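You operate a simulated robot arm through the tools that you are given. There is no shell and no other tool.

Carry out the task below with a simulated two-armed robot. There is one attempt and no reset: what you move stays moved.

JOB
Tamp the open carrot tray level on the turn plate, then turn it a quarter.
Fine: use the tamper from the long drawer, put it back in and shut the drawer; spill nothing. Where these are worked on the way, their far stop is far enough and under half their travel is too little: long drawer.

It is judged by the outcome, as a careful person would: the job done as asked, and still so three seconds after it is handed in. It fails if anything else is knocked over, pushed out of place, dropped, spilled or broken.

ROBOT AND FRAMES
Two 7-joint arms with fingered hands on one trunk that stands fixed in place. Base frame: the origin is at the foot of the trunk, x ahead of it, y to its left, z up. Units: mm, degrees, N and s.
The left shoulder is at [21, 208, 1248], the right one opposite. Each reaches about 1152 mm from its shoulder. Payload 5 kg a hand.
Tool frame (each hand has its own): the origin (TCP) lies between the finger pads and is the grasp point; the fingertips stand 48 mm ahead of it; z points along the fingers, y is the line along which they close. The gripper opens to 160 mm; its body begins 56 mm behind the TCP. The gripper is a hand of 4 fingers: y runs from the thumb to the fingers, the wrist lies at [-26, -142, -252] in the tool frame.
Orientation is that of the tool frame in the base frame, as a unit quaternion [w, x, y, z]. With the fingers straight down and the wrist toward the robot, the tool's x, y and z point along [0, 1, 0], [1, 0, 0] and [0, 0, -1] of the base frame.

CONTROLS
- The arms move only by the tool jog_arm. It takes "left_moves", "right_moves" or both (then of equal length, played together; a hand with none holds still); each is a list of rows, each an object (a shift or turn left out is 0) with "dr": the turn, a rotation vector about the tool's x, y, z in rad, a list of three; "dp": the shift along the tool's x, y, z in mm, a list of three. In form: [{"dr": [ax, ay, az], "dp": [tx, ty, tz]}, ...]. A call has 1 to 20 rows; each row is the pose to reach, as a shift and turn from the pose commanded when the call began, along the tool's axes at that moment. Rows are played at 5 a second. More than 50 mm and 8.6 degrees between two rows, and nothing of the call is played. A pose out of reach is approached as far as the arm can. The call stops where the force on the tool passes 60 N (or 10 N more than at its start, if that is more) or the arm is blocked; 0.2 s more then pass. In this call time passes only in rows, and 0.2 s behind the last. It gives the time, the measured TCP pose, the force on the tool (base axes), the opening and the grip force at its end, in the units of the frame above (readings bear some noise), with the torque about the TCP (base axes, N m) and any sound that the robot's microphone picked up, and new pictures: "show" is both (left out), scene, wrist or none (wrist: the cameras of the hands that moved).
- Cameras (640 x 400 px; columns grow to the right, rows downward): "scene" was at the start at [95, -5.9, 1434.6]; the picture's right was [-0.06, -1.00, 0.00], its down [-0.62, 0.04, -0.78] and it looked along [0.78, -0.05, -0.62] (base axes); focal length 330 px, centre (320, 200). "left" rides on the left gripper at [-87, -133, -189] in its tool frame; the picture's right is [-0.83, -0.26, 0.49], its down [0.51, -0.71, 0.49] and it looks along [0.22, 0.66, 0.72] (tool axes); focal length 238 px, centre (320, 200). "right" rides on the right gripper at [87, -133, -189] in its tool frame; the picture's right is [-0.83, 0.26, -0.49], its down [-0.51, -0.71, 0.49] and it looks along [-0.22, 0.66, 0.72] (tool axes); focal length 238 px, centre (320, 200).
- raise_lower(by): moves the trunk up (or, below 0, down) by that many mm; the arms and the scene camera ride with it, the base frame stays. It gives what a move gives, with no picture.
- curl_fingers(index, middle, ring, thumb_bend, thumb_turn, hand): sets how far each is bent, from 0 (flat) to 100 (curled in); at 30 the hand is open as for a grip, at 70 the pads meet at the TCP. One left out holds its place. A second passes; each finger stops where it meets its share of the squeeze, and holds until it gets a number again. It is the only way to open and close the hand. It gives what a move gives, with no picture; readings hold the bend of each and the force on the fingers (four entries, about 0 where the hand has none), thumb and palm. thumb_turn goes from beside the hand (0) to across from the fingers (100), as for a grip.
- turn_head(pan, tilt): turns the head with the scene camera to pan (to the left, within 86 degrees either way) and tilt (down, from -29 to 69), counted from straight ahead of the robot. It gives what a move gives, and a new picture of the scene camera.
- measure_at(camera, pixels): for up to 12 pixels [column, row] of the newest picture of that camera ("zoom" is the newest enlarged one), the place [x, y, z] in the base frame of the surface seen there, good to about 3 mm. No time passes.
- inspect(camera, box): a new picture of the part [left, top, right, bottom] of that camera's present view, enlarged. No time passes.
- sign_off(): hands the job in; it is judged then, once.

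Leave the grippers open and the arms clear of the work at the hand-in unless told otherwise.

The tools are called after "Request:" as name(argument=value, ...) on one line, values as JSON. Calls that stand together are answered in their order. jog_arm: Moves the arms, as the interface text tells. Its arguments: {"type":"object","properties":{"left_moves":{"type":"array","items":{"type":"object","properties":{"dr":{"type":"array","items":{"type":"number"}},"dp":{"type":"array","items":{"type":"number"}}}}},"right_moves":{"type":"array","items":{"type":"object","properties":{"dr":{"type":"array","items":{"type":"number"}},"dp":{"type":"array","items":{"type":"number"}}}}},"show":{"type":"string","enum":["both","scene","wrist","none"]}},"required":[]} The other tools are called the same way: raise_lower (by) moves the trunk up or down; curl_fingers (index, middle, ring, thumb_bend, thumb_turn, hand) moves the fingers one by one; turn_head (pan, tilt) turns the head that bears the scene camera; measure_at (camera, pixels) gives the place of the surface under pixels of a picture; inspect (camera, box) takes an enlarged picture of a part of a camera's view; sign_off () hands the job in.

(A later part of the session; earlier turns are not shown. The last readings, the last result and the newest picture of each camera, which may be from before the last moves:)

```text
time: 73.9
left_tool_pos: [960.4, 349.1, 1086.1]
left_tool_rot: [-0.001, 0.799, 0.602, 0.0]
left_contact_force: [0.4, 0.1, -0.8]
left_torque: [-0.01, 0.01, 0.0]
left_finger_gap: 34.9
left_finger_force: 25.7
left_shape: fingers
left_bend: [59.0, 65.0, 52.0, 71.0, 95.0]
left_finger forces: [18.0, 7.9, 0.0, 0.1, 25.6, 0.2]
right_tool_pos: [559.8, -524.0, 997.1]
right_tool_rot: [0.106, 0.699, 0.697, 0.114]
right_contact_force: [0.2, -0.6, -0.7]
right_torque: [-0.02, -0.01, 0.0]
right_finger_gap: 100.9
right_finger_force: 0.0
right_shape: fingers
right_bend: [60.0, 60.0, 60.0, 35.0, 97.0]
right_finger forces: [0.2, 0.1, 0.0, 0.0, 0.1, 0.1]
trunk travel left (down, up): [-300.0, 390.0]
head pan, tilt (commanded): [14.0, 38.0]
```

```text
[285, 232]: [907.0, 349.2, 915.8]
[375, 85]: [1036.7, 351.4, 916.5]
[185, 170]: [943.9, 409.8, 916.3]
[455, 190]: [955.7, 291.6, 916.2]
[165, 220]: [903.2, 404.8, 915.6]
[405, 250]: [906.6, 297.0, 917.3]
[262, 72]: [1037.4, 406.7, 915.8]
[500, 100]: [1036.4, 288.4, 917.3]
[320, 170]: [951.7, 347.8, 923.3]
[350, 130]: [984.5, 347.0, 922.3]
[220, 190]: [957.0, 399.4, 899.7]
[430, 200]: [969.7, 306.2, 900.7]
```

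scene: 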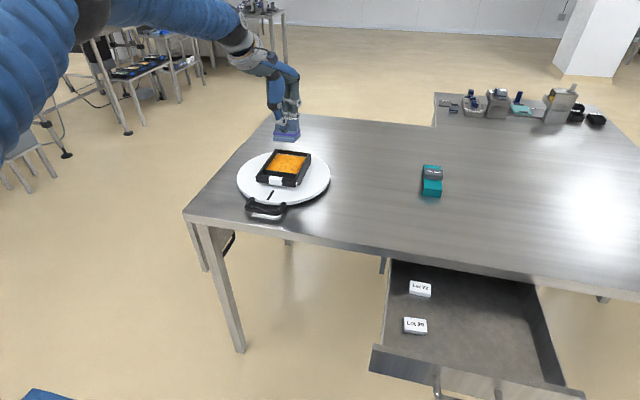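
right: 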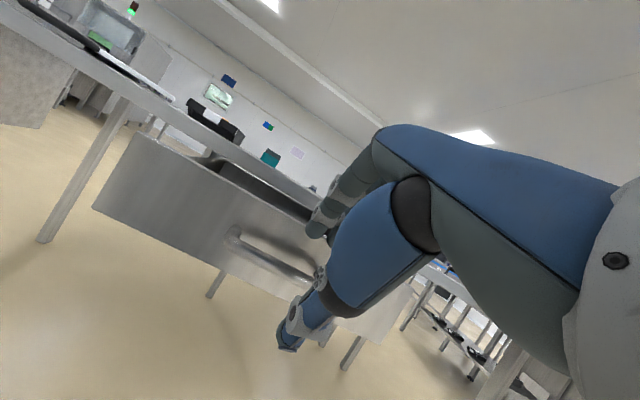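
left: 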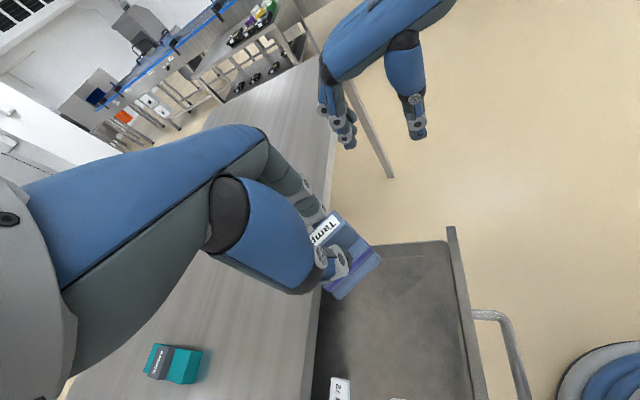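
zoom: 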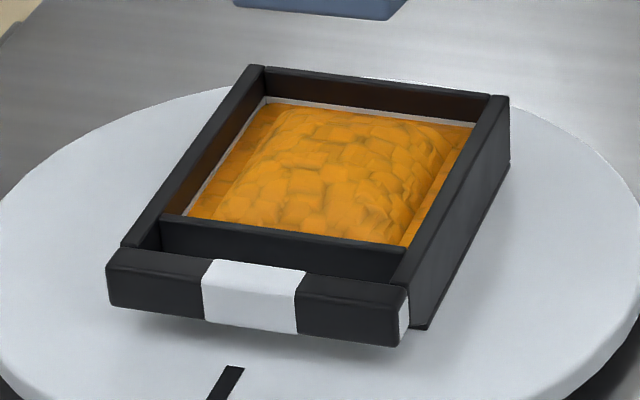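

Interior centre ≈(972,350), walls at z≈916, mound top ≈923, edges ≈900. I'll level the tamper (tilt −0.2 rad about tool x) and shift it over the interior centre.

Request:
jog_arm(left_moves=[{"dp": [6, 0, 0], "dr": [-0.07, 0, 0]}, {"dp": [12, 0, 0], "dr": [-0.135, 0, 0]}, {"dp": [16.8, 0.4, 0], "dr": [-0.199, 0, 0]}], show="scene")

Request:
inspect(camera="scene", box=[255, 100, 325, 145])

```text
time: 74.7
left_tool_pos: [965.6, 366.3, 1086.6]
left_tool_rot: [0.079, 0.795, 0.599, 0.059]
left_contact_force: [-0.2, 0.4, -1.2]
left_torque: [0.02, 0.03, -0.04]
left_finger_gap: 34.9
left_finger_force: 25.4
left_shape: fingers
left_bend: [59.0, 65.0, 52.0, 71.0, 95.0]
left_finger forces: [17.9, 7.8, 0.0, 0.0, 25.8, 0.0]
right_tool_pos: [559.3, -524.0, 998.6]
right_tool_rot: [0.106, 0.7, 0.697, 0.114]
right_contact_force: [-1.3, 0.0, 0.3]
right_torque: [-0.03, 0.02, -0.04]
right_finger_gap: 100.9
right_finger_force: 0.0
right_shape: fingers
right_bend: [60.0, 60.0, 60.0, 35.0, 97.0]
right_finger forces: [0.0, 0.0, 0.0, 0.0, 0.0, 0.1]
trunk travel left (down, up): [-300.0, 390.0]
head pan, tilt (commanded): [14.0, 38.0]
```

scene: 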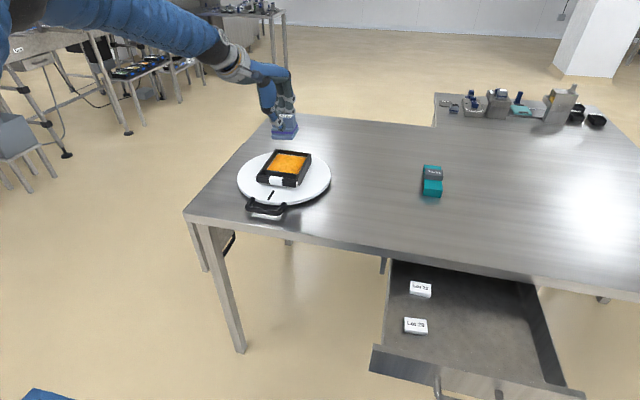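

```text
8.89 times, centred on (290, 122) of scene
```

zoom: 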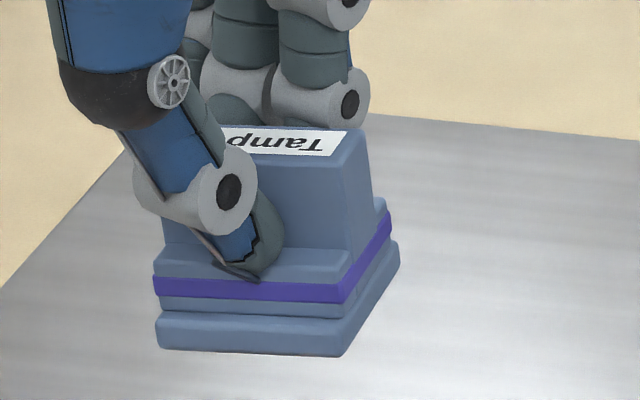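

Request:
measure_at(camera="zoom", pixels=[[160, 318], [335, 328], [160, 345], [338, 352], [397, 250], [397, 268], [250, 335], [365, 135], [330, 165], [232, 140], [385, 205]])

```text
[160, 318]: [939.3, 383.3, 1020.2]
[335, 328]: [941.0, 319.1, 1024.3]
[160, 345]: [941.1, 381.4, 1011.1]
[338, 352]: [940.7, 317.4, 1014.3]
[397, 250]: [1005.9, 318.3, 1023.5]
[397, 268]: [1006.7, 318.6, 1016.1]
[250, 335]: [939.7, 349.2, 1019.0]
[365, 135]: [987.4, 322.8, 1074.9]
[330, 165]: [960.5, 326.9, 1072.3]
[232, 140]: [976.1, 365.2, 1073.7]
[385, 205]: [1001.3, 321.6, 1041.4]
```

The tamper is now level, bottom ≈1013, footprint x 940–1007, y 318–384 — centred in the tray. I'll lower it 80 mm to just above the mound.

Request:
jog_arm(left_moves=[{"dp": [0, -4, 19.6]}, {"dp": [0, -7.9, 39.2]}, {"dp": [0, -11.9, 58.8]}, {"dp": [0, -14.3, 70.6]}, {"dp": [0, -15.8, 78.4]}], show="scene")

Request:
inspect(camera="scene", box=[235, 120, 335, 200])

```text
time: 75.9
left_tool_pos: [966.8, 367.4, 1006.1]
left_tool_rot: [0.078, 0.796, 0.598, 0.06]
left_contact_force: [-0.2, 0.7, -0.9]
left_torque: [0.03, 0.05, -0.04]
left_finger_gap: 34.9
left_finger_force: 26.1
left_shape: fingers
left_bend: [59.0, 65.0, 52.0, 71.0, 95.0]
left_finger forces: [17.9, 7.7, 0.1, 0.1, 25.8, 0.0]
right_tool_pos: [560.2, -523.0, 997.8]
right_tool_rot: [0.106, 0.7, 0.697, 0.113]
right_contact_force: [0.3, -0.2, -1.5]
right_torque: [0.0, 0.01, 0.01]
right_finger_gap: 101.0
right_finger_force: 0.0
right_shape: fingers
right_bend: [60.0, 60.0, 60.0, 35.0, 97.0]
right_finger forces: [0.0, 0.1, 0.0, 0.1, 0.0, 0.0]
trunk travel left (down, up): [-300.0, 390.0]
head pan, tilt (commanded): [14.0, 38.0]
```

scene: 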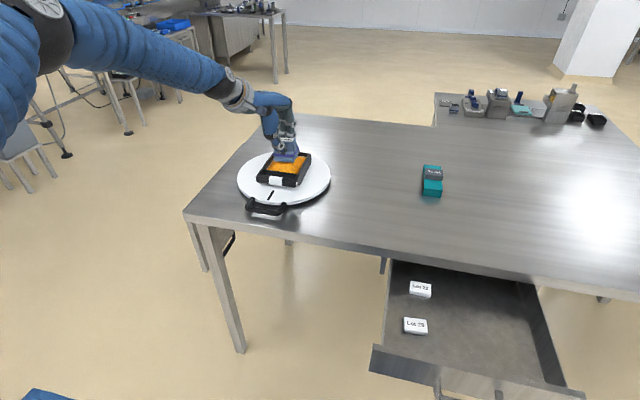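

```text
5.00 times, centred on (285, 160) of scene
```

zoom: 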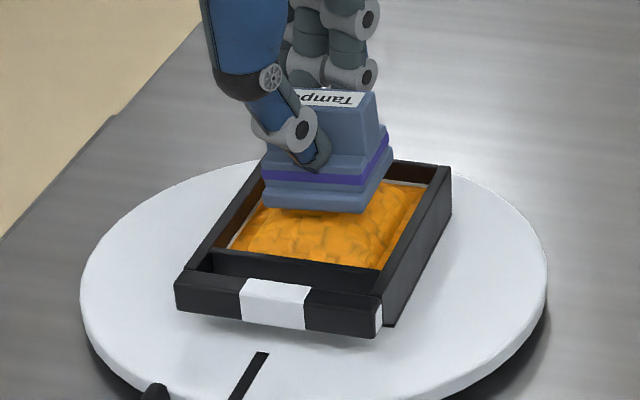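

Tamper is just above the mound. I'll lower in small steps until contact.

Request:
jog_arm(left_moves=[{"dp": [0, -0.8, 3.9]}, {"dp": [0, -1.6, 7.8]}, {"dp": [0, -2.2, 10.8]}], show="none")

Request:
inspect(camera="scene", box=[235, 120, 335, 200])

```text
time: 76.7
left_tool_pos: [965.2, 366.5, 993.9]
left_tool_rot: [0.079, 0.795, 0.599, 0.061]
left_contact_force: [0.0, -0.2, -0.7]
left_torque: [0.03, 0.03, 0.0]
left_finger_gap: 35.0
left_finger_force: 25.8
left_shape: fingers
left_bend: [59.0, 65.0, 52.0, 71.0, 95.0]
left_finger forces: [17.9, 7.8, 0.0, 0.1, 25.9, 0.1]
right_tool_pos: [559.7, -524.7, 997.8]
right_tool_rot: [0.105, 0.699, 0.698, 0.115]
right_contact_force: [1.2, -0.3, 0.3]
right_torque: [0.01, 0.04, 0.0]
right_finger_gap: 100.9
right_finger_force: 0.1
right_shape: fingers
right_bend: [60.0, 60.0, 60.0, 35.0, 97.0]
right_finger forces: [0.1, 0.0, 0.0, 0.0, 0.1, 0.0]
trunk travel left (down, up): [-300.0, 390.0]
head pan, tilt (commanded): [14.0, 38.0]
```

```text
5.00 times, centred on (285, 160) of scene
```

zoom: 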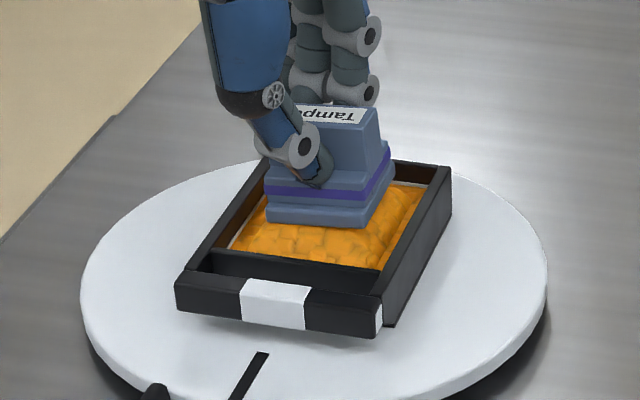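

No contact force yet (−0.7 N). Continuing down in small steps.

Request:
jog_arm(left_moves=[{"dp": [0, -0.6, 2.9]}, {"dp": [0, -1.2, 5.9]}], show="none")

Request:
inspect(camera="scene", box=[235, 120, 335, 200])

```text
time: 77.3
left_tool_pos: [965.3, 366.0, 988.3]
left_tool_rot: [0.078, 0.795, 0.598, 0.06]
left_contact_force: [0.5, -0.2, -1.4]
left_torque: [0.04, 0.0, 0.03]
left_finger_gap: 35.0
left_finger_force: 25.9
left_shape: fingers
left_bend: [59.0, 65.0, 52.0, 71.0, 95.0]
left_finger forces: [18.0, 7.7, 0.0, 0.1, 25.9, 0.0]
right_tool_pos: [559.1, -523.4, 998.7]
right_tool_rot: [0.106, 0.7, 0.697, 0.114]
right_contact_force: [0.9, -0.5, -0.4]
right_torque: [-0.02, 0.01, 0.01]
right_finger_gap: 101.0
right_finger_force: 0.1
right_shape: fingers
right_bend: [60.0, 60.0, 60.0, 35.0, 97.0]
right_finger forces: [0.0, 0.0, 0.0, 0.0, 0.0, 0.0]
trunk travel left (down, up): [-300.0, 390.0]
head pan, tilt (commanded): [14.0, 38.0]
```

```text
5.00 times, centred on (285, 160) of scene
```

zoom: 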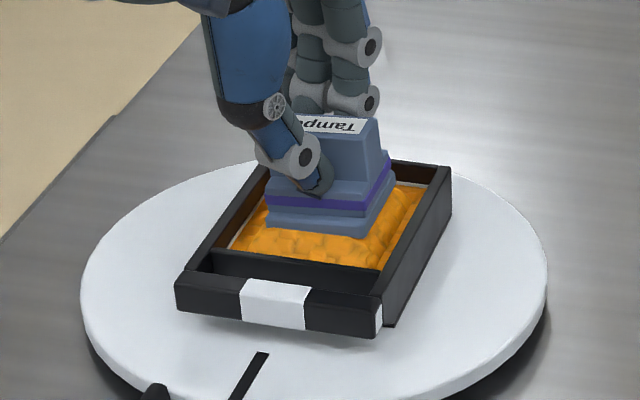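

The tamper's base appears to be entering the mound without force. I'll measure its base and the surrounding heap.

Request:
measure_at(camera="zoom", pixels=[[300, 220], [370, 228], [300, 230], [390, 175], [330, 250], [260, 235], [390, 230], [400, 205], [310, 245], [270, 215]])

```text
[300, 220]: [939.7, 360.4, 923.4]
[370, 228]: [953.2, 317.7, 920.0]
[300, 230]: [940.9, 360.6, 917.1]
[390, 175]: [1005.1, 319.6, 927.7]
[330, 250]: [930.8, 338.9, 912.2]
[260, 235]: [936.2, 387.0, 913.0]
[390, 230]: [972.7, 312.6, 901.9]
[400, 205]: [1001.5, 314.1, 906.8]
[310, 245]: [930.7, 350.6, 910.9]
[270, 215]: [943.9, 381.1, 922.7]
```

Base bottom ≈914, right at the mound's surface. Pressing further in 2 mm steps.

Request:
jog_arm(left_moves=[{"dp": [0, -0.4, 2]}, {"dp": [0, -0.8, 3.9]}], show="none")

Request:
inspect(camera="scene", box=[235, 120, 335, 200])

```text
time: 77.9
left_tool_pos: [965.9, 365.4, 984.7]
left_tool_rot: [0.078, 0.795, 0.598, 0.059]
left_contact_force: [-0.6, -0.4, -1.6]
left_torque: [-0.01, -0.01, 0.02]
left_finger_gap: 35.0
left_finger_force: 25.4
left_shape: fingers
left_bend: [59.0, 65.0, 52.0, 71.0, 95.0]
left_finger forces: [17.9, 7.8, 0.0, 0.0, 25.8, 0.0]
right_tool_pos: [560.3, -522.6, 998.1]
right_tool_rot: [0.106, 0.7, 0.697, 0.114]
right_contact_force: [-0.9, -0.1, 0.4]
right_torque: [0.01, 0.01, 0.01]
right_finger_gap: 100.9
right_finger_force: 0.1
right_shape: fingers
right_bend: [60.0, 60.0, 60.0, 35.0, 97.0]
right_finger forces: [0.0, 0.1, 0.0, 0.0, 0.0, 0.0]
trunk travel left (down, up): [-300.0, 390.0]
head pan, tilt (commanded): [14.0, 38.0]
```

```text
5.00 times, centred on (285, 160) of scene
```

zoom: 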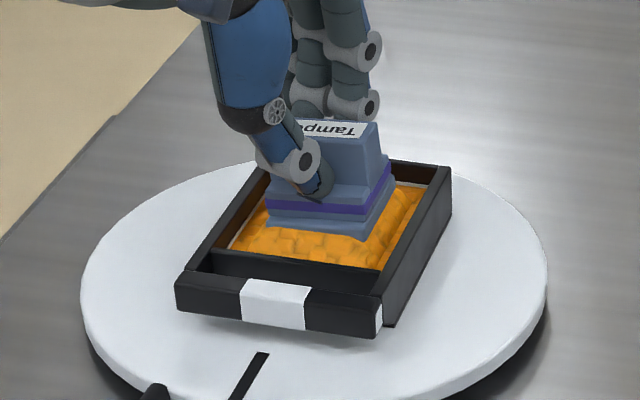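

Still no reaction. Continuing in 2 mm steps.

Request:
jog_arm(left_moves=[{"dp": [0, -0.4, 2]}, {"dp": [0, -0.8, 3.9]}], show="none")

Request:
inspect(camera="scene", box=[235, 120, 335, 200])

```text
time: 78.5
left_tool_pos: [966.5, 366.6, 980.7]
left_tool_rot: [0.078, 0.795, 0.598, 0.06]
left_contact_force: [0.3, 1.0, -1.1]
left_torque: [-0.01, 0.02, -0.01]
left_finger_gap: 35.0
left_finger_force: 25.4
left_shape: fingers
left_bend: [59.0, 65.0, 52.0, 71.0, 95.0]
left_finger forces: [17.9, 7.8, 0.0, 0.0, 25.7, 0.0]
right_tool_pos: [559.0, -523.6, 997.2]
right_tool_rot: [0.106, 0.699, 0.698, 0.114]
right_contact_force: [0.8, 0.4, 0.1]
right_torque: [0.02, -0.01, -0.01]
right_finger_gap: 100.7
right_finger_force: 0.1
right_shape: fingers
right_bend: [60.0, 60.0, 60.0, 35.0, 97.0]
right_finger forces: [0.0, 0.1, 0.0, 0.0, 0.1, 0.1]
trunk travel left (down, up): [-300.0, 390.0]
head pan, tilt (commanded): [14.0, 38.0]
```

```text
5.00 times, centred on (285, 160) of scene
```

zoom: 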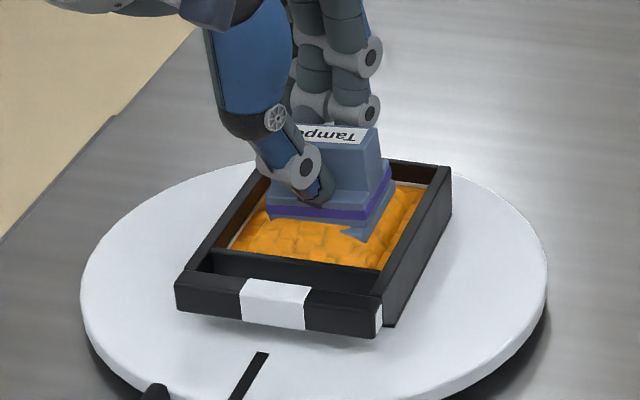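

Base bottom ≈907, still no reaction; carrot bulk at the edges is ≈900. Continuing carefully.

Request:
jog_arm(left_moves=[{"dp": [0, -0.4, 2]}, {"dp": [0, -0.8, 3.9]}], show="none")

Request:
inspect(camera="scene", box=[235, 120, 335, 200])

```text
time: 79.1
left_tool_pos: [965.4, 366.1, 977.4]
left_tool_rot: [0.079, 0.795, 0.598, 0.061]
left_contact_force: [-0.1, -0.3, 1.0]
left_torque: [0.08, -0.03, -0.02]
left_finger_gap: 34.9
left_finger_force: 26.2
left_shape: fingers
left_bend: [59.0, 65.0, 52.0, 71.0, 95.0]
left_finger forces: [18.2, 8.3, 0.0, 0.0, 26.3, 0.0]
right_tool_pos: [560.2, -523.6, 998.6]
right_tool_rot: [0.106, 0.699, 0.698, 0.114]
right_contact_force: [-0.6, 0.4, 0.0]
right_torque: [-0.01, 0.02, 0.04]
right_finger_gap: 101.0
right_finger_force: 0.1
right_shape: fingers
right_bend: [60.0, 60.0, 60.0, 35.0, 97.0]
right_finger forces: [0.0, 0.0, 0.1, 0.0, 0.0, 0.0]
trunk travel left (down, up): [-300.0, 390.0]
head pan, tilt (commanded): [14.0, 38.0]
```

```text
5.00 times, centred on (285, 160) of scene
```

zoom: 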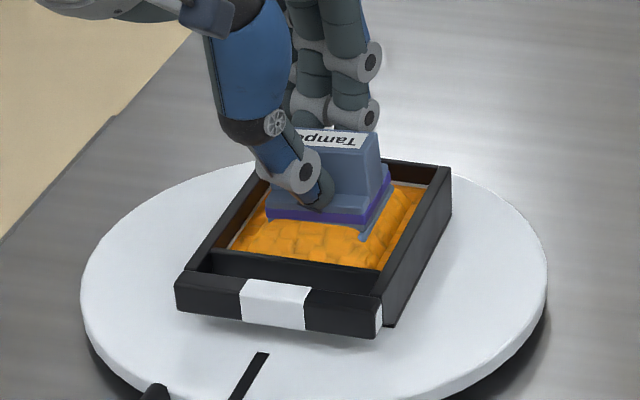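

Force has turned to +1.0 N: contact beginning. Pressing 2 mm more.

Request:
jog_arm(left_moves=[{"dp": [0, -0.2, 1]}, {"dp": [0, -0.4, 2]}, {"dp": [0, -0.6, 2.9]}], show="none")

Request:
inspect(camera="scene", box=[235, 120, 335, 200])

```text
time: 79.9
left_tool_pos: [966.7, 365.5, 975.3]
left_tool_rot: [0.079, 0.795, 0.598, 0.061]
left_contact_force: [0.6, -1.5, 7.9]
left_torque: [0.08, -0.11, -0.06]
left_finger_gap: 35.0
left_finger_force: 27.3
left_shape: fingers
left_bend: [59.0, 65.0, 52.0, 71.0, 95.0]
left_finger forces: [18.3, 9.5, 0.0, 0.0, 27.7, 0.1]
right_tool_pos: [557.7, -523.7, 998.3]
right_tool_rot: [0.106, 0.699, 0.698, 0.114]
right_contact_force: [-0.9, -0.4, 0.1]
right_torque: [0.0, -0.02, -0.01]
right_finger_gap: 101.1
right_finger_force: 0.1
right_shape: fingers
right_bend: [60.0, 60.0, 60.0, 35.0, 97.0]
right_finger forces: [0.0, 0.1, 0.0, 0.1, 0.0, 0.0]
trunk travel left (down, up): [-300.0, 390.0]
head pan, tilt (commanded): [14.0, 38.0]
```

```text
5.00 times, centred on (285, 160) of scene
```

zoom: 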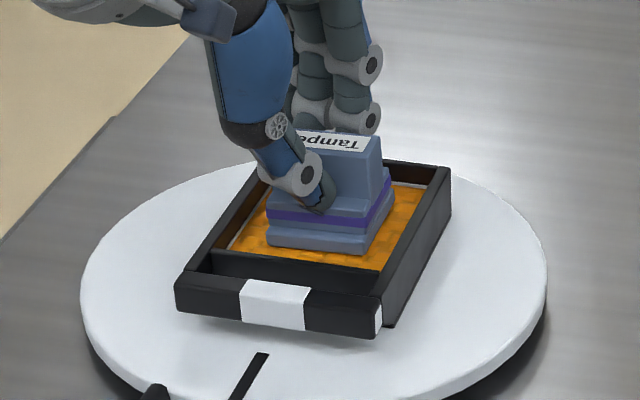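

At 7.9 N the heap visibly went flat and level. Now I'll lift the tamper straight up and check the surface.

Request:
jog_arm(left_moves=[{"dp": [0, 1, -5]}, {"dp": [0, 3, -15]}, {"dp": [0, 7, -35]}, {"dp": [0, 13, -65]}, {"dp": [0, 19.8, -98]}], show="scene")

Request:
inspect(camera="scene", box=[235, 100, 335, 200])

```text
time: 81.1
left_tool_pos: [964.4, 364.0, 1073.3]
left_tool_rot: [0.078, 0.795, 0.598, 0.06]
left_contact_force: [-0.7, -0.1, -1.9]
left_torque: [0.04, -0.13, 0.0]
left_finger_gap: 35.0
left_finger_force: 26.1
left_shape: fingers
left_bend: [59.0, 65.0, 52.0, 71.0, 95.0]
left_finger forces: [17.9, 8.0, 0.0, 0.0, 26.0, 0.0]
right_tool_pos: [559.0, -524.2, 998.2]
right_tool_rot: [0.106, 0.7, 0.697, 0.114]
right_contact_force: [0.3, -0.1, 0.4]
right_torque: [0.03, -0.04, 0.02]
right_finger_gap: 101.0
right_finger_force: 0.0
right_shape: fingers
right_bend: [60.0, 60.0, 60.0, 35.0, 98.0]
right_finger forces: [0.0, 0.1, 0.1, 0.0, 0.0, 0.0]
trunk travel left (down, up): [-300.0, 390.0]
head pan, tilt (commanded): [14.0, 38.0]
```

scene: 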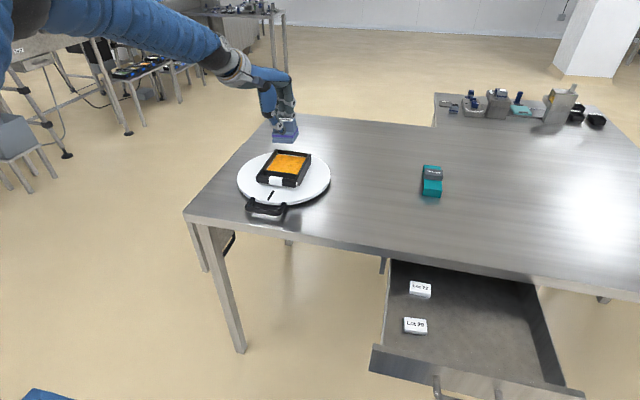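

```text
4.00 times, centred on (285, 150) of scene
```

zoom: 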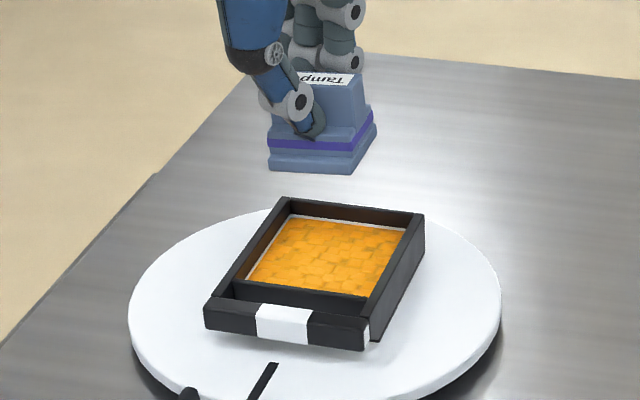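

The carrots are flat. I'll confirm the heights.

Request:
measure_at(camera="zoom", pixels=[[325, 250], [275, 260], [385, 250], [300, 230], [380, 235], [310, 275], [350, 285], [330, 240], [285, 210], [270, 292], [350, 212]])

```text
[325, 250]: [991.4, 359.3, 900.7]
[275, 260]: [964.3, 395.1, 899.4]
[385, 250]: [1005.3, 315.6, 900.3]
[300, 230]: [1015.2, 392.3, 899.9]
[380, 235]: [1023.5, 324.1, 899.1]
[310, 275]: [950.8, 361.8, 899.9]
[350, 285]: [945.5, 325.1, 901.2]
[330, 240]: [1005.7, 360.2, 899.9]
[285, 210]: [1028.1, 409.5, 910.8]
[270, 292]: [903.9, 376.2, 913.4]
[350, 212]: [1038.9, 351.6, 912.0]
```

The surface is level at z≈900 throughout. Now I'll bring the tamper back over the drawer, rotating the wrist −90° so the tamper is squared with the drawer.

Request:
jog_arm(left_moves=[{"dp": [-18, -3.8, -6], "dr": [0, -0.008, 0.039]}, {"dp": [-54, -11.5, -10], "dr": [0, -0.023, 0.115]}, {"dp": [-91, -19.5, -12], "dr": [0, -0.039, 0.195]}, {"dp": [-128, -27.4, -14], "dr": [0, -0.055, 0.275]}, {"dp": [-165, -35.3, -16], "dr": [0, -0.071, 0.354]}, {"dp": [-202, -43.3, -18], "dr": [0, -0.087, 0.433]}, {"dp": [-239, -51.2, -20], "dr": [0, -0.103, 0.512]}, {"dp": [-276, -59.1, -22], "dr": [0, -0.12, 0.592]}, {"dp": [-313, -67, -24], "dr": [0, -0.136, 0.671]}, {"dp": [-350, -75, -26], "dr": [0, -0.152, 0.75]}, {"dp": [-387, -82.9, -28], "dr": [0, -0.168, 0.83]}, {"dp": [-424, -90.8, -30], "dr": [0, -0.184, 0.909]}, {"dp": [-461, -98.7, -31], "dr": [0, -0.2, 0.988]}, {"dp": [-498, -106.6, -33], "dr": [0, -0.216, 1.067]}, {"dp": [-535, -114.6, -34], "dr": [0, -0.232, 1.147]}, {"dp": [-572, -122.5, -36], "dr": [0, -0.248, 1.226]}, {"dp": [-609, -130.4, -38], "dr": [0, -0.264, 1.305]}, {"dp": [-646, -138.3, -39], "dr": [0, -0.28, 1.385]}, {"dp": [-685, -146.7, -41], "dr": [0, -0.297, 1.468]}, {"dp": [-718.2, -153.8, -42.6], "dr": [0, -0.311, 1.539]}], show="none")

Request:
turn_head(pan=-18, tilt=48)

Request:
inspect(camera="scene", box=[290, 80, 420, 220])

```text
time: 85.3
left_tool_pos: [616.6, -282.7, 1082.2]
left_tool_rot: [0.098, 0.985, -0.139, -0.014]
left_contact_force: [0.9, 0.2, -0.9]
left_torque: [0.05, 0.05, -0.02]
left_finger_gap: 34.8
left_finger_force: 26.4
left_shape: fingers
left_bend: [59.0, 65.0, 52.0, 71.0, 95.0]
left_finger forces: [18.0, 8.0, 0.1, 0.0, 26.0, 0.0]
right_tool_pos: [560.8, -524.4, 997.1]
right_tool_rot: [0.104, 0.699, 0.698, 0.115]
right_contact_force: [-0.2, -0.9, -0.3]
right_torque: [0.1, -0.04, 0.04]
right_finger_gap: 101.3
right_finger_force: 0.0
right_shape: fingers
right_bend: [60.0, 60.0, 60.0, 35.0, 98.0]
right_finger forces: [0.0, 0.0, 0.0, 0.0, 0.1, 0.1]
trunk travel left (down, up): [-300.0, 390.0]
head pan, tilt (commanded): [14.0, 38.0]
```

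```text
time: 86.3
left_tool_pos: [615.5, -281.5, 1082.0]
left_tool_rot: [0.098, 0.985, -0.138, -0.015]
left_contact_force: [0.6, 0.6, -1.3]
left_torque: [0.04, 0.0, -0.02]
left_finger_gap: 34.6
left_finger_force: 26.3
left_shape: fingers
left_bend: [59.0, 65.0, 52.0, 71.0, 95.0]
left_finger forces: [18.0, 8.1, 0.0, 0.0, 26.0, 0.0]
right_tool_pos: [560.0, -523.3, 998.0]
right_tool_rot: [0.107, 0.7, 0.697, 0.114]
right_contact_force: [-0.1, -0.2, -0.5]
right_torque: [0.0, -0.01, -0.02]
right_finger_gap: 100.8
right_finger_force: 0.1
right_shape: fingers
right_bend: [60.0, 60.0, 60.0, 35.0, 97.0]
right_finger forces: [0.0, 0.0, 0.0, 0.0, 0.0, 0.1]
trunk travel left (down, up): [-300.0, 390.0]
head pan, tilt (commanded): [-18.0, 48.0]
```

scene: 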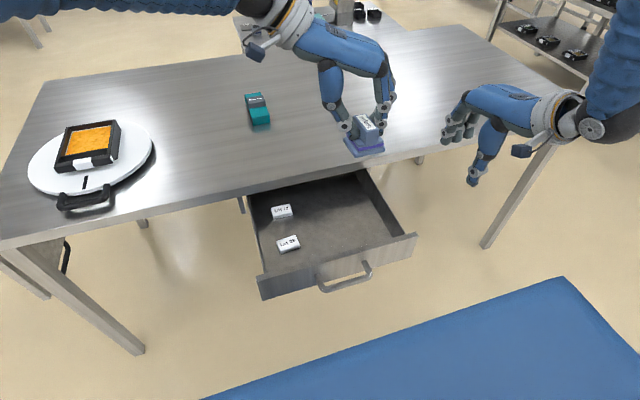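

```text
2.86 times, centred on (355, 150) of scene
```

zoom: 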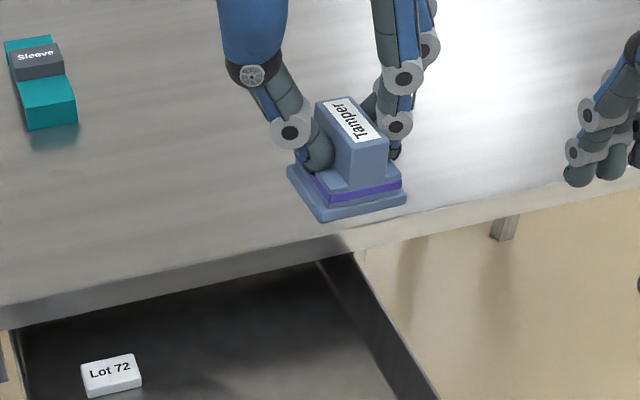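

The tamper is back above the drawer, squared up. Measuring it for the descent.

Request:
measure_at(camera="zoom", pixels=[[292, 170], [322, 212], [404, 195], [322, 220], [404, 203], [340, 140], [385, 150], [325, 105], [350, 145], [360, 185]])

Request:
measure_at(camera="scene", pixels=[[330, 205], [370, 180], [300, 260], [410, 237], [340, 262], [385, 230], [395, 205], [345, 288]])

```text
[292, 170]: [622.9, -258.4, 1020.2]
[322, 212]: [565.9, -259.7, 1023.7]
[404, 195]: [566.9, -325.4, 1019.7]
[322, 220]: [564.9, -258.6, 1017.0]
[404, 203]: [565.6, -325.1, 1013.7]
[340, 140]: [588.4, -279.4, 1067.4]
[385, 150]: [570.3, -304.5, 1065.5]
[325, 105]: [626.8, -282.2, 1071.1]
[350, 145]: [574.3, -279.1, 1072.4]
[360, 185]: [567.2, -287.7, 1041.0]
```

```text
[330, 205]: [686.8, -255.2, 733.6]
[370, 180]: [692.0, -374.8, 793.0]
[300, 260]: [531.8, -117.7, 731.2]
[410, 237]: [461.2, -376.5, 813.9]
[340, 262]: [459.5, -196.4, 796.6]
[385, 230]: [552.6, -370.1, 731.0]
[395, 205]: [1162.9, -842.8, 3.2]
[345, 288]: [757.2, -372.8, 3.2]
```

Tamper base x 565–630, y −259..−325, about level, bottom ≈1013. Lowering 268 mm to just above the drawer floor (z≈731).

Request:
jog_arm(left_moves=[{"dp": [0, -7.9, 39.2]}, {"dp": [0, -15.8, 78.4]}, {"dp": [0, -23.8, 117.6]}, {"dp": [0, -31.7, 156.8]}, {"dp": [0, -39.6, 196]}, {"dp": [0, -46.5, 230.3]}, {"dp": [0, -51, 252]}, {"dp": [0, -53, 262.6]}], show="scene")

Request:
inspect(camera="scene", box=[310, 140, 420, 240])

```text
time: 88.1
left_tool_pos: [616.2, -280.5, 814.8]
left_tool_rot: [0.098, 0.985, -0.139, -0.015]
left_contact_force: [0.3, 0.4, -0.9]
left_torque: [0.05, 0.0, 0.01]
left_finger_gap: 35.0
left_finger_force: 26.1
left_shape: fingers
left_bend: [59.0, 65.0, 52.0, 71.0, 95.0]
left_finger forces: [17.9, 8.0, 0.0, 0.1, 25.9, 0.0]
right_tool_pos: [559.7, -523.6, 998.4]
right_tool_rot: [0.106, 0.7, 0.697, 0.114]
right_contact_force: [0.5, -0.1, 0.5]
right_torque: [-0.02, -0.01, -0.01]
right_finger_gap: 100.8
right_finger_force: 0.0
right_shape: fingers
right_bend: [60.0, 60.0, 60.0, 35.0, 97.0]
right_finger forces: [0.0, 0.1, 0.0, 0.0, 0.0, 0.0]
trunk travel left (down, up): [-300.0, 390.0]
head pan, tilt (commanded): [-18.0, 48.0]
```

scene: 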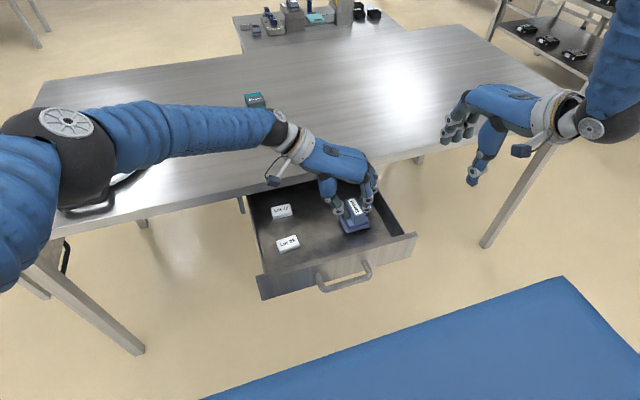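

```text
4.00 times, centred on (365, 190) of scene
```

zoom: 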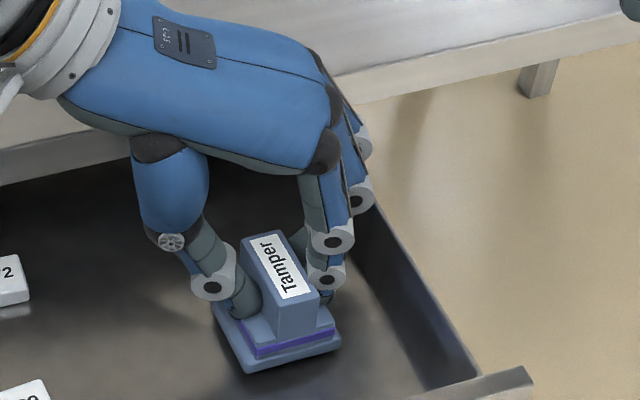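

Nearly at the floor. Lowering in small steps until contact.

Request:
jog_arm(left_moves=[{"dp": [0, -0.8, 3.9]}, {"dp": [0, -1.4, 6.9]}, {"dp": [0, -1.8, 8.8]}], show="none")

```text
time: 88.9
left_tool_pos: [614.7, -280.5, 808.3]
left_tool_rot: [0.098, 0.985, -0.138, -0.014]
left_contact_force: [-0.5, 1.0, 2.6]
left_torque: [-0.07, -0.02, 0.01]
left_finger_gap: 34.7
left_finger_force: 26.2
left_shape: fingers
left_bend: [59.0, 65.0, 52.0, 71.0, 95.0]
left_finger forces: [17.9, 8.0, 0.0, 0.0, 26.3, 0.0]
right_tool_pos: [559.3, -522.9, 997.9]
right_tool_rot: [0.106, 0.7, 0.697, 0.114]
right_contact_force: [0.0, -0.3, 0.2]
right_torque: [-0.03, -0.03, 0.01]
right_finger_gap: 100.9
right_finger_force: 0.1
right_shape: fingers
right_bend: [60.0, 60.0, 60.0, 35.0, 97.0]
right_finger forces: [0.0, 0.1, 0.0, 0.1, 0.0, 0.0]
trunk travel left (down, up): [-300.0, 390.0]
head pan, tilt (commanded): [-18.0, 48.0]
```

Contact (+2.6 N). A bit more to seat it flat.

Request:
jog_arm(left_moves=[{"dp": [0, -0.4, 1.8]}], show="none")

Request:
inspect(camera="scene", box=[320, 170, 410, 240])

```text
time: 89.3
left_tool_pos: [613.5, -280.1, 805.1]
left_tool_rot: [0.098, 0.985, -0.139, -0.015]
left_contact_force: [-2.0, 1.1, 9.2]
left_torque: [-0.11, -0.05, -0.07]
left_finger_gap: 35.1
left_finger_force: 27.7
left_shape: fingers
left_bend: [59.0, 65.0, 52.0, 71.0, 95.0]
left_finger forces: [17.8, 9.5, 0.0, 0.1, 27.8, 0.0]
right_tool_pos: [559.4, -522.5, 998.4]
right_tool_rot: [0.106, 0.7, 0.697, 0.114]
right_contact_force: [0.7, -0.1, -0.1]
right_torque: [-0.01, -0.01, 0.02]
right_finger_gap: 100.9
right_finger_force: 0.0
right_shape: fingers
right_bend: [60.0, 60.0, 60.0, 35.0, 97.0]
right_finger forces: [0.0, 0.0, 0.0, 0.1, 0.0, 0.1]
trunk travel left (down, up): [-300.0, 390.0]
head pan, tilt (commanded): [-18.0, 48.0]
```

```text
5.71 times, centred on (365, 205) of scene
```

zoom: 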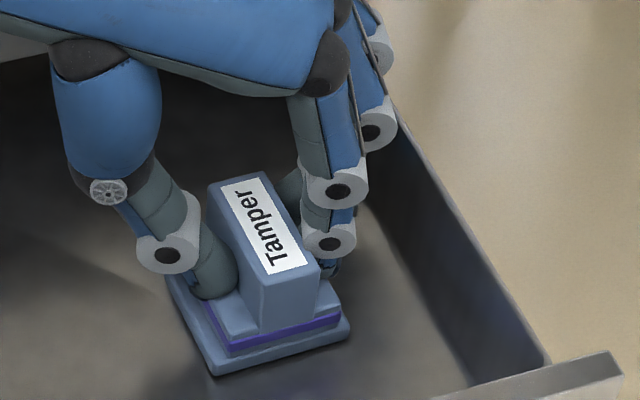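

Seated flat. Releasing the tamper.

Request:
curl_fingers(hand="left", index=50, middle=50, ring=48, thumb_bend=50)

Request:
inspect(camera="scene", box=[320, 170, 410, 240])

```text
time: 90.3
left_tool_pos: [615.5, -278.9, 804.3]
left_tool_rot: [0.097, 0.985, -0.139, -0.014]
left_contact_force: [-0.8, -0.4, -0.1]
left_torque: [-0.01, -0.01, -0.02]
left_finger_gap: 90.7
left_finger_force: 0.2
left_shape: fingers
left_bend: [50.0, 50.0, 48.0, 50.0, 97.0]
left_finger forces: [0.0, 0.1, 0.0, 0.1, 0.1, 0.0]
right_tool_pos: [560.1, -524.4, 998.4]
right_tool_rot: [0.106, 0.7, 0.697, 0.113]
right_contact_force: [1.3, -0.1, -0.3]
right_torque: [-0.02, 0.04, 0.02]
right_finger_gap: 100.9
right_finger_force: 0.0
right_shape: fingers
right_bend: [60.0, 60.0, 60.0, 35.0, 97.0]
right_finger forces: [0.0, 0.0, 0.0, 0.0, 0.0, 0.1]
trunk travel left (down, up): [-300.0, 390.0]
head pan, tilt (commanded): [-18.0, 48.0]
```

```text
5.71 times, centred on (365, 205) of scene
```

zoom: 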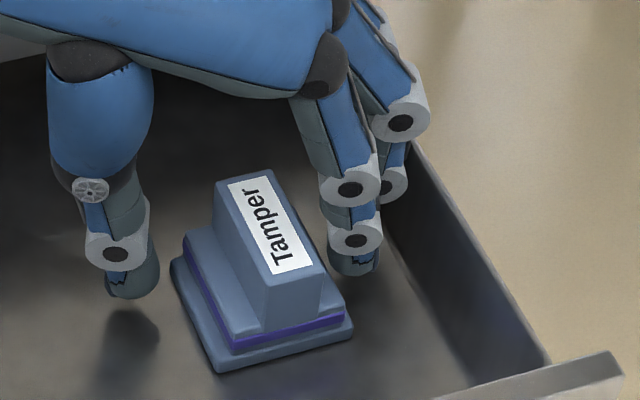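

The tamper stands free in the drawer. Lifting the left hand straight up.

Request:
jog_arm(left_moves=[{"dp": [0, 3, -14.7]}, {"dp": [0, 7, -34.3]}, {"dp": [0, 14, -69]}, {"dp": [0, 22, -108]}, {"dp": [0, 30, -147]}, {"dp": [0, 38, -186]}, {"dp": [0, 46, -226]}, {"dp": [0, 53.5, -265]}], show="scene")

Request:
inspect(camera="scene", box=[240, 160, 430, 300])

```text
time: 92.1
left_tool_pos: [612.8, -280.3, 1072.8]
left_tool_rot: [0.098, 0.985, -0.138, -0.015]
left_contact_force: [-0.9, 0.0, -2.4]
left_torque: [-0.06, -0.09, 0.05]
left_finger_gap: 90.8
left_finger_force: 0.1
left_shape: fingers
left_bend: [50.0, 50.0, 48.0, 50.0, 97.0]
left_finger forces: [0.0, 0.0, 0.0, 0.0, 0.1, 0.0]
right_tool_pos: [557.8, -523.2, 997.8]
right_tool_rot: [0.105, 0.7, 0.698, 0.114]
right_contact_force: [0.5, 1.2, 0.2]
right_torque: [0.0, -0.04, -0.03]
right_finger_gap: 101.0
right_finger_force: 0.1
right_shape: fingers
right_bend: [60.0, 60.0, 60.0, 35.0, 97.0]
right_finger forces: [0.1, 0.0, 0.0, 0.0, 0.1, 0.0]
trunk travel left (down, up): [-300.0, 390.0]
head pan, tilt (commanded): [-18.0, 48.0]
```

scene: 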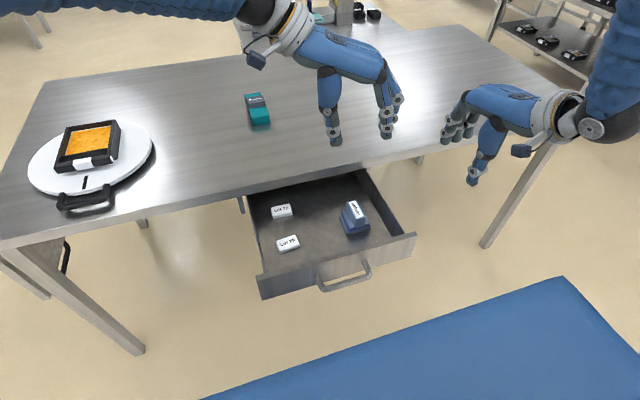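

```text
2.86 times, centred on (335, 230) of scene
```

zoom: 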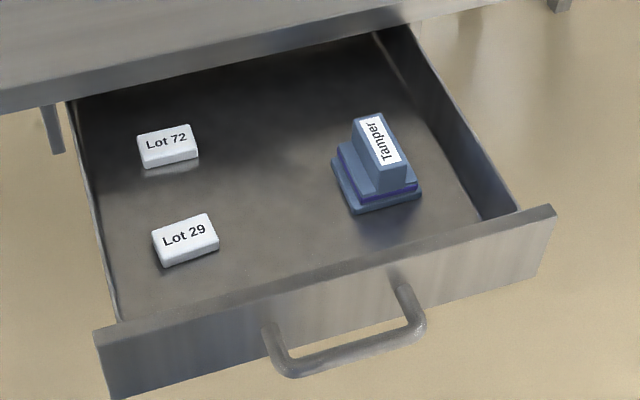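

The tamper is back in the drawer, standing. Now I'll move the left hand away toward the plate side (parking over the front-left), clearing the drawer for the right hand.

Request:
jog_arm(left_moves=[{"dp": [-6.3, -39.1, -11.1], "dr": [0.009, 0.012, -0.123]}, {"dp": [-12.7, -78.1, -22.1], "dr": [0.018, 0.025, -0.246]}, {"dp": [-19, -117.2, -33.2], "dr": [0.027, 0.037, -0.369]}, {"dp": [-25.3, -156.2, -44.2], "dr": [0.036, 0.049, -0.492]}, {"dp": [-31.6, -195.3, -55.3], "dr": [0.045, 0.062, -0.615]}, {"dp": [-38, -234.4, -66.4], "dr": [0.054, 0.074, -0.738]}, {"dp": [-44.3, -273.4, -77.4], "dr": [0.063, 0.086, -0.861]}, {"dp": [-50.6, -312.5, -88.5], "dr": [0.073, 0.099, -0.983]}, {"dp": [-57, -351.5, -99.5], "dr": [0.082, 0.111, -1.106]}, {"dp": [-63.3, -390.6, -110.6], "dr": [0.091, 0.123, -1.229]}, {"dp": [-69.6, -429.7, -121.7], "dr": [0.1, 0.136, -1.352]}, {"dp": [-75.9, -468.7, -132.7], "dr": [0.109, 0.148, -1.475]}, {"dp": [-82.3, -507.8, -143.8], "dr": [0.118, 0.16, -1.598]}, {"dp": [-88.6, -546.8, -154.8], "dr": [0.127, 0.173, -1.721]}, {"dp": [-94.9, -585.9, -165.9], "dr": [0.136, 0.185, -1.844]}], show="scene")

```text
time: 95.3
left_tool_pos: [689.8, 331.1, 1122.7]
left_tool_rot: [0.0, 0.706, 0.708, 0.001]
left_contact_force: [-0.6, 0.1, 0.3]
left_torque: [-0.02, -0.01, -0.01]
left_finger_gap: 91.0
left_finger_force: 0.0
left_shape: fingers
left_bend: [50.0, 50.0, 48.0, 50.0, 98.0]
left_finger forces: [0.0, 0.0, 0.0, 0.0, 0.0, 0.0]
right_tool_pos: [559.4, -522.3, 998.0]
right_tool_rot: [0.106, 0.699, 0.698, 0.114]
right_contact_force: [0.3, -0.5, -0.4]
right_torque: [-0.01, 0.03, -0.01]
right_finger_gap: 101.0
right_finger_force: 0.0
right_shape: fingers
right_bend: [60.0, 60.0, 60.0, 35.0, 97.0]
right_finger forces: [0.0, 0.1, 0.0, 0.0, 0.0, 0.1]
trunk travel left (down, up): [-300.0, 390.0]
head pan, tilt (commanded): [-18.0, 48.0]
```

scene: 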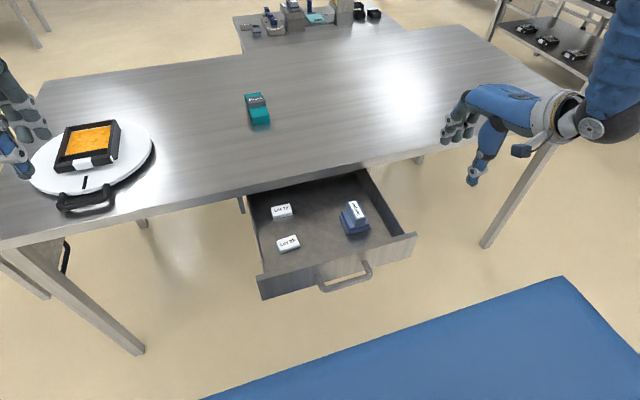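

Drawer is clear of the left hand. I'll measure the handle's current place and raise the trunk by 200 mm for the right arm's pushing posture.

Request:
inspect(camera="scene", box=[250, 220, 430, 310])

Request:
measure_at(camera="scene", pixels=[[345, 283], [325, 287], [368, 275], [340, 262], [300, 285], [265, 295], [410, 255], [355, 215]])

Request:
raise_lower(by=200)

```text
3.56 times, centred on (340, 265) of scene
```

zoom: 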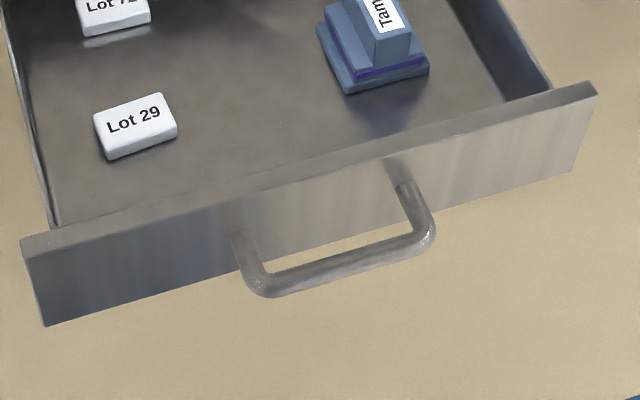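

```text
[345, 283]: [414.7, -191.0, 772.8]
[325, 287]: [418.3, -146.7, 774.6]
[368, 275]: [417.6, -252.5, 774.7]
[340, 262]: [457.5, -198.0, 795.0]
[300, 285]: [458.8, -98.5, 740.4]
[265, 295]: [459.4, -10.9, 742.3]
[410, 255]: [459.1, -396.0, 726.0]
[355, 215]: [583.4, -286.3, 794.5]
```

```text
time: 97.5
left_tool_pos: [691.1, 330.6, 1321.8]
left_tool_rot: [-0.001, 0.707, 0.707, 0.0]
left_contact_force: [-0.8, 0.4, 0.5]
left_torque: [-0.02, 0.0, -0.02]
left_finger_gap: 91.0
left_finger_force: 0.0
left_shape: fingers
left_bend: [50.0, 50.0, 48.0, 50.0, 98.0]
left_finger forces: [0.0, 0.0, 0.0, 0.0, 0.0, 0.0]
right_tool_pos: [559.9, -523.7, 1197.9]
right_tool_rot: [0.106, 0.7, 0.697, 0.114]
right_contact_force: [-0.3, -0.7, -0.3]
right_torque: [-0.02, 0.01, 0.0]
right_finger_gap: 100.6
right_finger_force: 0.0
right_shape: fingers
right_bend: [60.0, 60.0, 60.0, 35.0, 97.0]
right_finger forces: [0.0, 0.0, 0.0, 0.1, 0.0, 0.0]
trunk travel left (down, up): [-500.0, 190.0]
head pan, tilt (commanded): [-18.0, 48.0]
```

Handle bar at x≈414, z≈773, panel face x≈458. I'll close the right fist and bring it round in front of the handle, wrist out to the right side.

Request:
curl_fingers(hand="right", index=68, middle=68, ring=68, thumb_bend=64)

Request:
jog_arm(right_moves=[{"dp": [10.8, -29.9, 3.1], "dr": [0.021, 0.02, -0.13]}, {"dp": [21.5, -59.9, 6.2], "dr": [0.042, 0.039, -0.26]}, {"dp": [32.3, -89.8, 9.3], "dr": [0.064, 0.059, -0.39]}, {"dp": [43, -119.7, 12.4], "dr": [0.085, 0.079, -0.52]}, {"dp": [67.7, -146.6, 30.3], "dr": [0.106, 0.098, -0.65]}, {"dp": [92.3, -173.4, 48.2], "dr": [0.127, 0.118, -0.781]}, {"dp": [117, -200.3, 66.2], "dr": [0.148, 0.138, -0.911]}, {"dp": [141.7, -227.2, 84.1], "dr": [0.169, 0.157, -1.041]}, {"dp": [166.3, -254, 102], "dr": [0.191, 0.177, -1.171]}, {"dp": [191, -280.9, 119.9], "dr": [0.212, 0.197, -1.301]}, {"dp": [212.3, -289.7, 147.1], "dr": [0.233, 0.216, -1.431]}, {"dp": [233.7, -298.5, 174.3], "dr": [0.254, 0.236, -1.561]}, {"dp": [255, -307.4, 201.4], "dr": [0.254, 0.236, -1.561]}], show="both")

```text
time: 98.5
left_tool_pos: [691.5, 331.0, 1322.0]
left_tool_rot: [0.001, 0.707, 0.708, 0.0]
left_contact_force: [0.0, 0.1, -0.2]
left_torque: [0.03, 0.0, 0.0]
left_finger_gap: 90.7
left_finger_force: 0.1
left_shape: fingers
left_bend: [50.0, 50.0, 48.0, 50.0, 98.0]
left_finger forces: [0.0, 0.0, 0.0, 0.0, 0.0, 0.0]
right_tool_pos: [559.5, -523.8, 1199.3]
right_tool_rot: [0.106, 0.7, 0.697, 0.113]
right_contact_force: [0.1, 0.5, 0.6]
right_torque: [-0.01, 0.01, 0.0]
right_finger_gap: 28.4
right_finger_force: 0.0
right_shape: fingers
right_bend: [68.0, 68.0, 68.0, 64.0, 97.0]
right_finger forces: [0.0, 0.1, 0.1, 0.0, 0.1, 0.0]
trunk travel left (down, up): [-500.0, 190.0]
head pan, tilt (commanded): [-18.0, 48.0]
```

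```text
time: 101.3
left_tool_pos: [692.0, 330.2, 1321.7]
left_tool_rot: [0.0, 0.707, 0.707, 0.0]
left_contact_force: [-0.4, -0.5, 0.6]
left_torque: [0.02, 0.01, 0.0]
left_finger_gap: 91.2
left_finger_force: 0.0
left_shape: fingers
left_bend: [50.0, 50.0, 48.0, 50.0, 98.0]
left_finger forces: [0.1, 0.1, 0.1, 0.0, 0.0, 0.1]
right_tool_pos: [333.5, -265.1, 917.3]
right_tool_rot: [0.001, 0.0, 1.0, 0.0]
right_contact_force: [0.2, 0.7, 0.0]
right_torque: [0.0, 0.02, -0.02]
right_finger_gap: 28.3
right_finger_force: 0.0
right_shape: fingers
right_bend: [68.0, 68.0, 68.0, 64.0, 97.0]
right_finger forces: [0.0, 0.0, 0.1, 0.0, 0.0, 0.0]
trunk travel left (down, up): [-500.0, 190.0]
head pan, tilt (commanded): [-18.0, 48.0]
```

scene: 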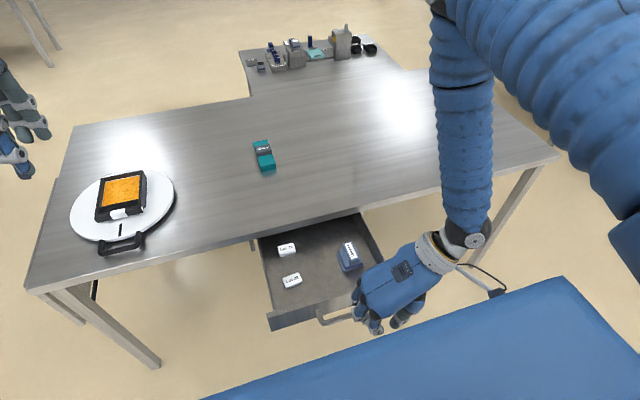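
right: 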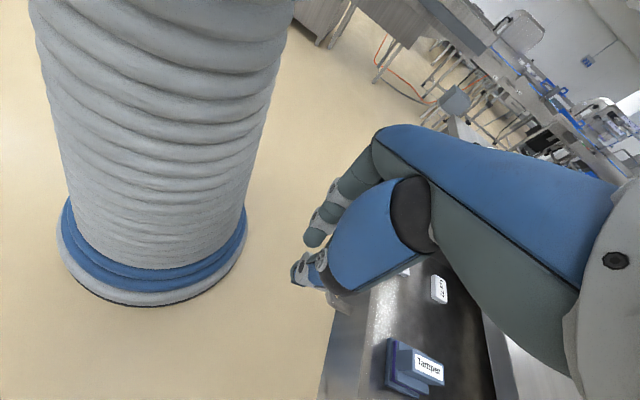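

The fist is in front of the drawer at (333,−265,917). Let me zoom to see it relative to the handle.

Request:
inspect(camera="scene", box=[290, 240, 450, 340])

Request:
measure_at(camera="scene", pixels=[[335, 318], [325, 310], [362, 312], [378, 330], [360, 300], [398, 325], [375, 275]])

```text
4.00 times, centred on (370, 290) of scene
```

zoom: 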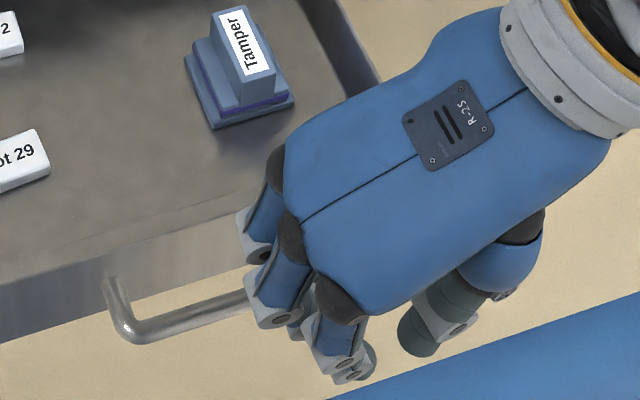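

```text
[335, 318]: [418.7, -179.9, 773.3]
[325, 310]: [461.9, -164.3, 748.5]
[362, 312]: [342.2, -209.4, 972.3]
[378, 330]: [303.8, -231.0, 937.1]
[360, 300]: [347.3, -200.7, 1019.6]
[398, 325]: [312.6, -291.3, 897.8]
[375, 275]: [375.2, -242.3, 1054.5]
```

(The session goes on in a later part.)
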